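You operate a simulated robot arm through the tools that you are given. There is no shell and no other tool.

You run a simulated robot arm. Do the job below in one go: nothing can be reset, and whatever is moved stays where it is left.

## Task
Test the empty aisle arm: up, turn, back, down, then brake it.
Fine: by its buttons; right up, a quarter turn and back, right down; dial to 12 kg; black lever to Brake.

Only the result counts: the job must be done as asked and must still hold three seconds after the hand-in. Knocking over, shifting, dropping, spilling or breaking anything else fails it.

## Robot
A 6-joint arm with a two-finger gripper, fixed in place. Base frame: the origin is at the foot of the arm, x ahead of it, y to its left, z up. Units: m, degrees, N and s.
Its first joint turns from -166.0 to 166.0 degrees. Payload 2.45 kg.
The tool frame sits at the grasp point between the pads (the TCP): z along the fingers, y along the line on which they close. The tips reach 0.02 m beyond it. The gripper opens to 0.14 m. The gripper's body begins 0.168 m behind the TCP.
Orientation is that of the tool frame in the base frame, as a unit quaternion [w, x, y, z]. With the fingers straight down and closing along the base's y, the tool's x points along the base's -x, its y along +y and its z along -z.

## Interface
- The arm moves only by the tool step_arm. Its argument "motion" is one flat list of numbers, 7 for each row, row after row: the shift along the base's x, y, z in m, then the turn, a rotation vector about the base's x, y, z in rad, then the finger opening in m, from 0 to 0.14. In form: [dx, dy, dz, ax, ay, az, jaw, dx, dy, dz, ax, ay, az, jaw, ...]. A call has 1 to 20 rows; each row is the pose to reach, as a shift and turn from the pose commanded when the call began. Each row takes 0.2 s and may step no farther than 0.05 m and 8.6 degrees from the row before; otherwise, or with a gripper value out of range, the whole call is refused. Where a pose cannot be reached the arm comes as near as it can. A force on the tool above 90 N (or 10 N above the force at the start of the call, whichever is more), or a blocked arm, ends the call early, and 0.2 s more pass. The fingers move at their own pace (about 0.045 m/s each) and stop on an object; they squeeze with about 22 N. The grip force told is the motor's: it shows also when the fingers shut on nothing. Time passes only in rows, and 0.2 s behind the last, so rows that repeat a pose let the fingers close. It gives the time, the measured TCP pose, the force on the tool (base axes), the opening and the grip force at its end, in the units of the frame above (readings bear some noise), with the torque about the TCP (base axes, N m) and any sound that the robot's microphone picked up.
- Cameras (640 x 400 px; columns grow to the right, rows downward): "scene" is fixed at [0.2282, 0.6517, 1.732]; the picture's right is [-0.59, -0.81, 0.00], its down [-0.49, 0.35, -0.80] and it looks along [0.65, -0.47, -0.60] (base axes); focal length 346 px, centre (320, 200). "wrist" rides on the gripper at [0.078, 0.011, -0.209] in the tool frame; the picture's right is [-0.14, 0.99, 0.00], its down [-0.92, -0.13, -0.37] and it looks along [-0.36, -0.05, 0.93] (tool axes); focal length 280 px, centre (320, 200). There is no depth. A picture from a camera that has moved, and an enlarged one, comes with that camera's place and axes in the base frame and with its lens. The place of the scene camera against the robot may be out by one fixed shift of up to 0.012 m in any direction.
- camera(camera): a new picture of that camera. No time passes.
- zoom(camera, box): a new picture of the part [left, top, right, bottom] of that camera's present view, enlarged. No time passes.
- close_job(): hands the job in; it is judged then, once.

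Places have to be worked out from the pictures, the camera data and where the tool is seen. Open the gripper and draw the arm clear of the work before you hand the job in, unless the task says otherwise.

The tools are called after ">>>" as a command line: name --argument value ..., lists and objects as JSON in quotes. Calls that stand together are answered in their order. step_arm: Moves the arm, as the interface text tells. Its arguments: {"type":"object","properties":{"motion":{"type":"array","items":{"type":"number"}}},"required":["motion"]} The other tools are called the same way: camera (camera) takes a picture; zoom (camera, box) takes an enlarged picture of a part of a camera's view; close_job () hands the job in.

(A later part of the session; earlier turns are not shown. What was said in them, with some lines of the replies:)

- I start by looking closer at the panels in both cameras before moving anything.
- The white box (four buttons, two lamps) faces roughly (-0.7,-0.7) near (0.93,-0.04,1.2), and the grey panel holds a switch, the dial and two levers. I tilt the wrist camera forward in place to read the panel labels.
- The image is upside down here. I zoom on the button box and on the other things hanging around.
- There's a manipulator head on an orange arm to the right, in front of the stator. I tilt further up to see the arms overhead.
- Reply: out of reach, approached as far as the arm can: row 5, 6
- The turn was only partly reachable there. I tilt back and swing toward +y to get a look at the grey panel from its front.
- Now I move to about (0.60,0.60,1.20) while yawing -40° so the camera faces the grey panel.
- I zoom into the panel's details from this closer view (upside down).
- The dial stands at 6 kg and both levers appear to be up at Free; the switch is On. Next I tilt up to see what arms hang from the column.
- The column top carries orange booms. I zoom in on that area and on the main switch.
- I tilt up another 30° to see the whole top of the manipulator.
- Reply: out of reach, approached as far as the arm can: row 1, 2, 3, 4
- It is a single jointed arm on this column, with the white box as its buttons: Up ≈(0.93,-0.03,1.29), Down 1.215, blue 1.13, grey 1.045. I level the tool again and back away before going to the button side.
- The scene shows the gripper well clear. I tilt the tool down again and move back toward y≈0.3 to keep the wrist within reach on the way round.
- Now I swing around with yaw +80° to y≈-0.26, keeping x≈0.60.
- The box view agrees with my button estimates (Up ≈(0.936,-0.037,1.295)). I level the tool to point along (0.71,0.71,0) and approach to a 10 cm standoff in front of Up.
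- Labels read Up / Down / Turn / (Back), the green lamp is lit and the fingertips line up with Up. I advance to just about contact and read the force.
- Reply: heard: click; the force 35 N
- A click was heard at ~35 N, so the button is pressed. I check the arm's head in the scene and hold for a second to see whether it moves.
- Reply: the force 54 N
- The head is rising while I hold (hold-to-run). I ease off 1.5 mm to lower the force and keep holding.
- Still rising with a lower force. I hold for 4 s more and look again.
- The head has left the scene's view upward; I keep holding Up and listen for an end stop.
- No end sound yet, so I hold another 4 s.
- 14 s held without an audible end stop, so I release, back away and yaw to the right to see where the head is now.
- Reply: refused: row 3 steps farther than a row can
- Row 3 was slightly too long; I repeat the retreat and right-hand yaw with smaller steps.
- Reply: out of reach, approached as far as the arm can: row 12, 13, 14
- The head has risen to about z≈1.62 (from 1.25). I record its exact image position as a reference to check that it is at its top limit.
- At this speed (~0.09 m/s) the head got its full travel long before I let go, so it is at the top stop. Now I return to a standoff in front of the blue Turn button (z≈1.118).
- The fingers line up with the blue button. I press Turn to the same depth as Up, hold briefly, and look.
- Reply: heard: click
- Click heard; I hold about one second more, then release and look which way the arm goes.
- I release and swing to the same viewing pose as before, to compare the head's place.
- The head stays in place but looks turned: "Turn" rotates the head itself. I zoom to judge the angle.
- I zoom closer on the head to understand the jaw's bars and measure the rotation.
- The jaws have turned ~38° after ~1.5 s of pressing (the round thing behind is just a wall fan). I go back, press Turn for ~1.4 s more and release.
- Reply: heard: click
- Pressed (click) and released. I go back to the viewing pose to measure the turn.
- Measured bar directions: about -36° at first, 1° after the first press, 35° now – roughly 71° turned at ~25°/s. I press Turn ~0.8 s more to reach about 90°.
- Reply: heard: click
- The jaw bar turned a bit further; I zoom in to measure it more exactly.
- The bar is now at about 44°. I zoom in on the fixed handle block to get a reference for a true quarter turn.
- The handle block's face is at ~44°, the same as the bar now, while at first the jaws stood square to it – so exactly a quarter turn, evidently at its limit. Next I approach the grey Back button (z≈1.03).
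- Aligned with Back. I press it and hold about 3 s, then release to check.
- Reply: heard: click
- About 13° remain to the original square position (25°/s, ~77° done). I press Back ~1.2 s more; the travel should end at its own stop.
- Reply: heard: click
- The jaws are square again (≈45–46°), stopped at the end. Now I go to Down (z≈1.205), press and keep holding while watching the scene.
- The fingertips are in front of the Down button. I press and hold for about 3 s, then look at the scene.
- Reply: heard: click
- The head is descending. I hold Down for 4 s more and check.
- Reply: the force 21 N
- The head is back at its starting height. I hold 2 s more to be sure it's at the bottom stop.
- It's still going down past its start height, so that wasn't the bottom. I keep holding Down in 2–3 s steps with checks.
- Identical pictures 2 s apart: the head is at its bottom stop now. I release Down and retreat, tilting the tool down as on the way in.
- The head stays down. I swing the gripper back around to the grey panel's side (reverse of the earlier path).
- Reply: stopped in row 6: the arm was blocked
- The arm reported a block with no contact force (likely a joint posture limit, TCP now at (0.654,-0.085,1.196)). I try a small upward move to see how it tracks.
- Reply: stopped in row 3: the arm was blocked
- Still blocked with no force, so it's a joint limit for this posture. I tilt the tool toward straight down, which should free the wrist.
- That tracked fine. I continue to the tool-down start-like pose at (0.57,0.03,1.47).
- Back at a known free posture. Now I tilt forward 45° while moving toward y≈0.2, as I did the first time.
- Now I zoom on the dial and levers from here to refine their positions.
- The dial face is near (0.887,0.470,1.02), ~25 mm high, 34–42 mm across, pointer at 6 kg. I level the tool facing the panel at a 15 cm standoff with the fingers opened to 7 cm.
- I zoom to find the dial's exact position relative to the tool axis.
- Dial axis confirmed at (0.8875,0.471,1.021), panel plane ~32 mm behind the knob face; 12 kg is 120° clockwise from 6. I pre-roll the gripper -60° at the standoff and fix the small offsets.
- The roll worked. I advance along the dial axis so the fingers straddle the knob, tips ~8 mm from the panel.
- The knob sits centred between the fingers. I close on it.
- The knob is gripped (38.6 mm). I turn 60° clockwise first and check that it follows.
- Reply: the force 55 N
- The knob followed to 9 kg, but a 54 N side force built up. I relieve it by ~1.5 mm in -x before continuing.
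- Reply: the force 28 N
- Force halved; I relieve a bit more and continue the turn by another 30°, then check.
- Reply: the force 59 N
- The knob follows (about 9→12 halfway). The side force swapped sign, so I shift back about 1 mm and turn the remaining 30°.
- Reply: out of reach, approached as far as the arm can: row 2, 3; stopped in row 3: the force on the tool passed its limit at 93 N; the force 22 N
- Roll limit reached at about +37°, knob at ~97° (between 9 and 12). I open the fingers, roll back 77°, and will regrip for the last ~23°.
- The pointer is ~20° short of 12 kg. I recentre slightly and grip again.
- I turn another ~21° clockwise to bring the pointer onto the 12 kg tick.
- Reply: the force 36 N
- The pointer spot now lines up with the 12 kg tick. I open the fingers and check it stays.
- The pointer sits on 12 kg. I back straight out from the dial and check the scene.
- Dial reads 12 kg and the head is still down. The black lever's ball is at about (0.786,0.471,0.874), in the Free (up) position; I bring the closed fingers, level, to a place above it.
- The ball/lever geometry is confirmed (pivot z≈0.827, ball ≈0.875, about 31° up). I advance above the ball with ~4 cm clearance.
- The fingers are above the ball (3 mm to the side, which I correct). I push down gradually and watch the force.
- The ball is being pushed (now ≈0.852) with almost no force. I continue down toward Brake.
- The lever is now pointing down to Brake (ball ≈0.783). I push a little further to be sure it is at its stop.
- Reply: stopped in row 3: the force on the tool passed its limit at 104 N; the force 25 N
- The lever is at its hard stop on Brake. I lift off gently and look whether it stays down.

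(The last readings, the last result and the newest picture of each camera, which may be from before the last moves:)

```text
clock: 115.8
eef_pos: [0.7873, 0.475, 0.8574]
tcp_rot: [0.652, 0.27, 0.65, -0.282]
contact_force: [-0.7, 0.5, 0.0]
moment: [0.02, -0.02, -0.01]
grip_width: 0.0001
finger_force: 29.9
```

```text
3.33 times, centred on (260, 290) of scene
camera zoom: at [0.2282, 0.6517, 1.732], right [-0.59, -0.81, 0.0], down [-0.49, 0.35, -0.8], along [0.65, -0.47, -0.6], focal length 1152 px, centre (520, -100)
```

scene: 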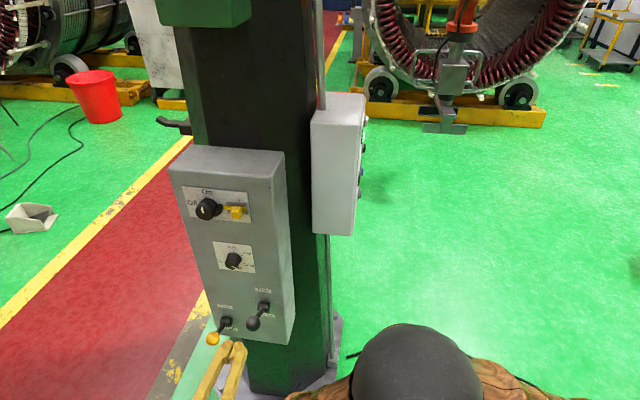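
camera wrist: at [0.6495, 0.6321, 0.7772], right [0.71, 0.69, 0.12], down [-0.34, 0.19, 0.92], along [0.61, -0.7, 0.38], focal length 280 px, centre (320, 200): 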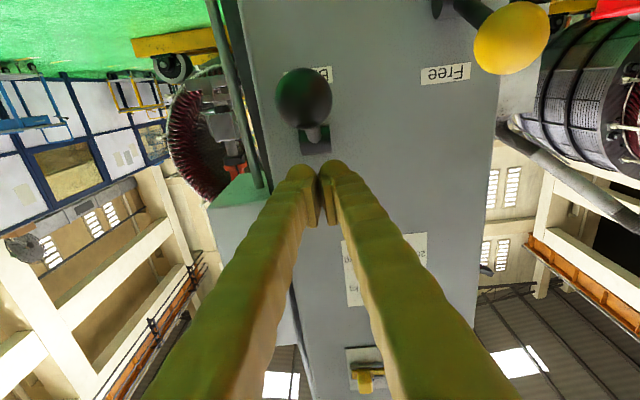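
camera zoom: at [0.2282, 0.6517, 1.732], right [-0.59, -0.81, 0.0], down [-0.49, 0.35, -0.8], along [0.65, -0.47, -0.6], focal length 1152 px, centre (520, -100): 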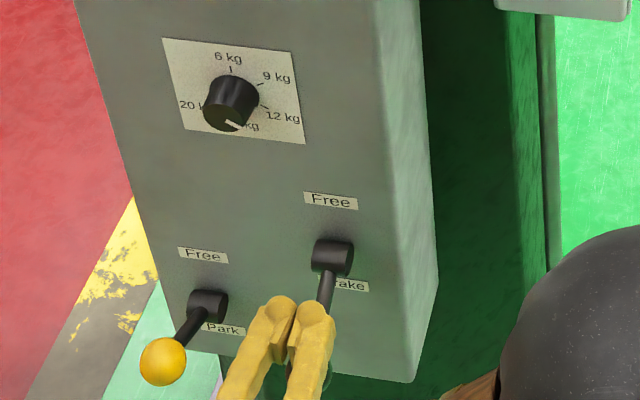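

The lever stays down at Brake and the yellow one is untouched. I back straight out from the panel.

>>> step_arm --motion '[-0.02, 0.02, 0.02, 0, 0, 0, 0, -0.05, 0.05, 0.03, 0, 0, 0, 0, -0.08, 0.08, 0.04, 0, 0, 0, 0.0, -0.11, 0.11, 0.06, 0, 0, 0, 0.03, -0.14, 0.13, 0.08, 0, 0, 0, 0.08, -0.165, 0.14, 0.11, 0, 0, 0, 0.12, -0.19, 0.14, 0.15, 0, 0, 0, 0.14, -0.19, 0.14, 0.15, 0, 0, 0, 0.14]'

>>> camera --camera "wrist"

>>> camera --camera "scene"

```text
clock: 117.6
eef_pos: [0.5966, 0.6129, 1.0038]
tcp_rot: [0.652, 0.27, 0.65, -0.282]
contact_force: [0.2, 0.0, -0.9]
moment: [-0.03, 0.0, 0.0]
grip_width: 0.1017
finger_force: 0.0
```

```text
taken
camera wrist: at [0.4584, 0.77, 0.9251], right [0.71, 0.69, 0.12], down [-0.34, 0.19, 0.92], along [0.61, -0.7, 0.38], focal length 280 px, centre (320, 200)
```

wrist: 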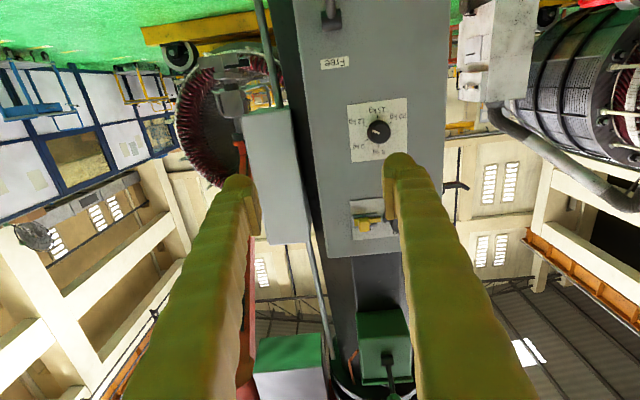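

```text
taken
```

scene: 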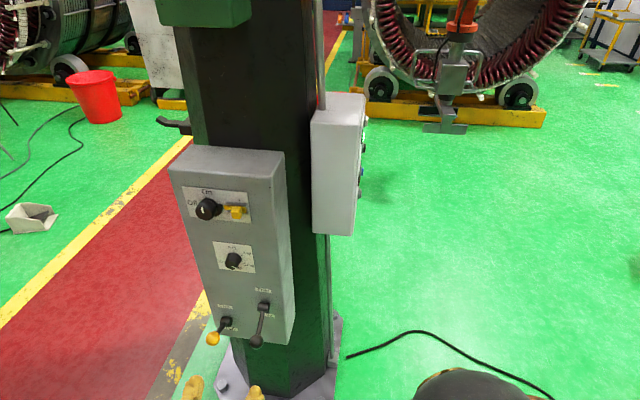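

Clear of the panel. I zoom in once more to verify dial, levers, switch and the arm's head.

>>> zoom --camera "scene" --box '[200, 230, 300, 350]'

>>> zoom --camera "scene" --box '[205, 235, 265, 275]'

>>> zoom --camera "scene" --box '[360, 0, 640, 150]'

>>> zoom --camera "scene" --box '[160, 140, 320, 240]'

```text
3.33 times, centred on (250, 290) of scene
camera zoom: at [0.2282, 0.6517, 1.732], right [-0.59, -0.81, 0.0], down [-0.49, 0.35, -0.8], along [0.65, -0.47, -0.6], focal length 1152 px, centre (553, -100)
```

zoom: 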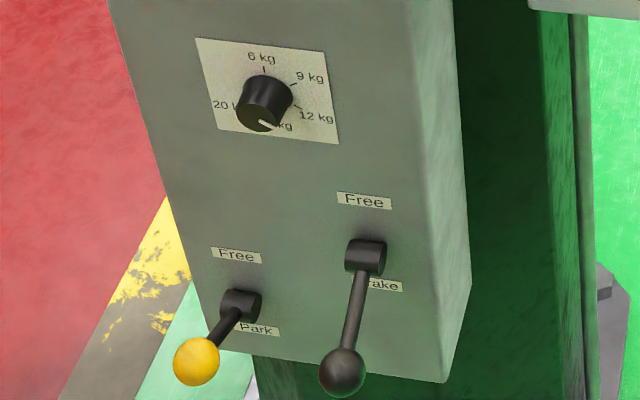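

```text
10.00 times, centred on (235, 255) of scene
camera zoom: at [0.2282, 0.6517, 1.732], right [-0.59, -0.81, 0.0], down [-0.49, 0.35, -0.8], along [0.65, -0.47, -0.6], focal length 3455 px, centre (1170, -350)
```

zoom: 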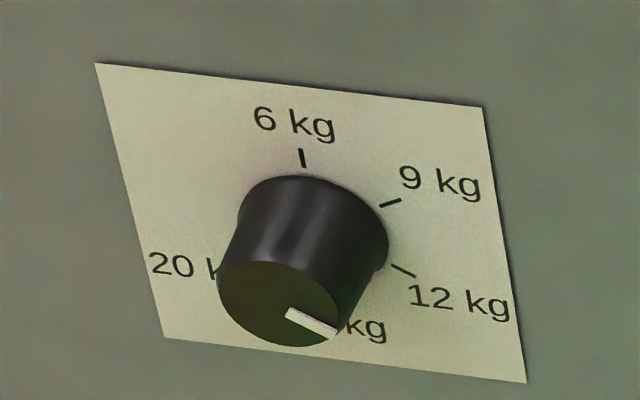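

```text
2.29 times, centred on (500, 75) of scene
camera zoom: at [0.2282, 0.6517, 1.732], right [-0.59, -0.81, 0.0], down [-0.49, 0.35, -0.8], along [0.65, -0.47, -0.6], focal length 790 px, centre (-91, 486)
```

zoom: 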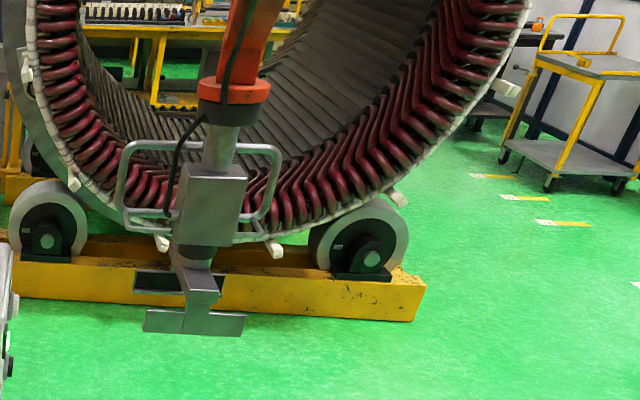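

```text
4.00 times, centred on (240, 190) of scene
camera zoom: at [0.2282, 0.6517, 1.732], right [-0.59, -0.81, 0.0], down [-0.49, 0.35, -0.8], along [0.65, -0.47, -0.6], focal length 1382 px, centre (640, 240)
```

zoom: 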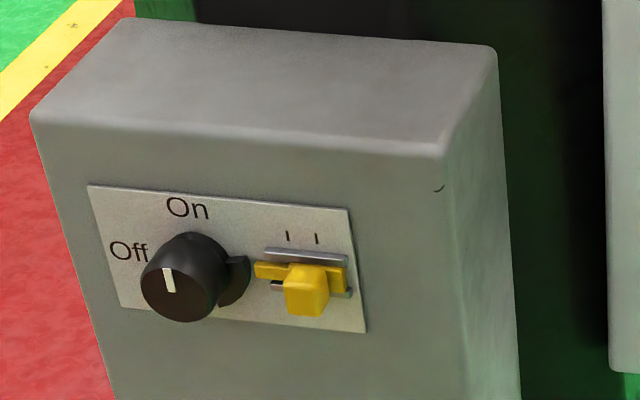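

Everything reads as wanted: dial at 12 kg, black lever on Brake, switch On, head at the bottom and square. I open the gripper fully and draw a little further back.

>>> step_arm --motion '[-0.02, 0.02, 0.03, 0, 0, 0, 0.14, -0.03, 0.03, 0.06, 0, 0, 0, 0.14, -0.03, 0.03, 0.06, 0, 0, 0, 0.14, -0.03, 0.03, 0.06, 0, 0, 0, 0.14, -0.03, 0.03, 0.06, 0, 0, 0, 0.14]'

>>> camera --camera "scene"

>>> camera --camera "wrist"

```text
clock: 118.8
eef_pos: [0.5639, 0.6444, 1.0671]
tcp_rot: [0.652, 0.27, 0.65, -0.282]
contact_force: [-0.5, -0.3, 0.0]
moment: [0.0, 0.0, -0.01]
grip_width: 0.1399
finger_force: 0.1
```

```text
taken
```

scene: 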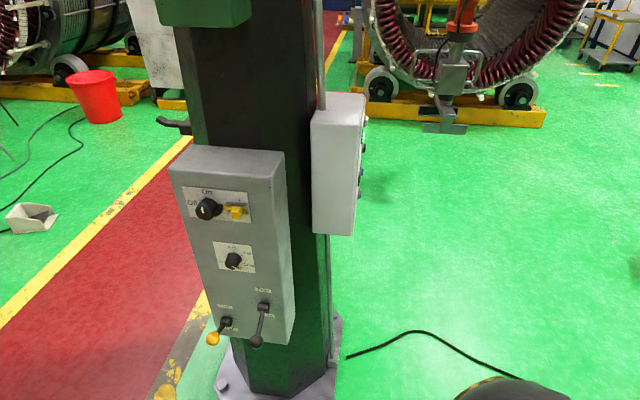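

```text
taken
camera wrist: at [0.4262, 0.8028, 0.9873], right [0.71, 0.69, 0.12], down [-0.34, 0.19, 0.92], along [0.61, -0.7, 0.38], focal length 280 px, centre (320, 200)
```

wrist: 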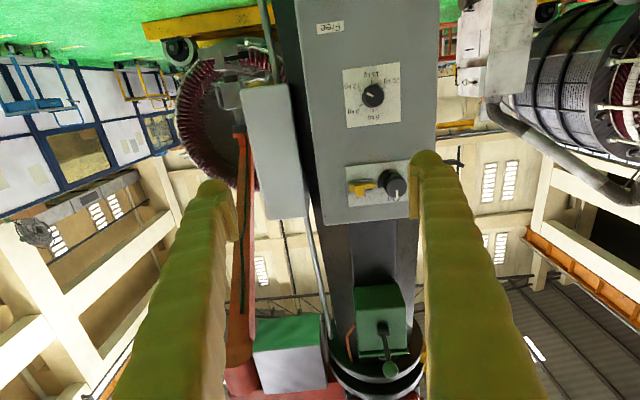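

The gripper is open and clear. The head rests at the bottom, the dial is on 12 kg and the black lever is on Brake, so I hand the job in.

>>> close_job

```text
The job is handed in.
```

I ran the test on the aisle arm and handed it in. The arm is down and braked, and the dial is on 12 kg.

- **Up:** I held Up for about 14 s. The arm can't be seen right at the top, so I judged it fully up from its speed: it needed only about 6 s to get there.
- **Turn and back:** On this arm the Turn button rotates the gripping head, not the whole boom. It went a quarter turn, and Back brought it square again. At both ends it stopped by itself.
- **Down:** I held Down until two pictures 2 s apart matched. It ended lower than where it started.
- **Dial:** This went from 6 kg to 12 kg, and the pointer sits on the 12 kg tick. It took two grips, and the force on the tool briefly passed its 90 N limit during the first.
- **Brake:** I pushed the black lever down to its stop at Brake, where the push reached 104 N. The lever stayed there when I let go.

I didn't touch the yellow lever or the main switch; the switch is still On. The robot's gripper is open and clear of the panel.
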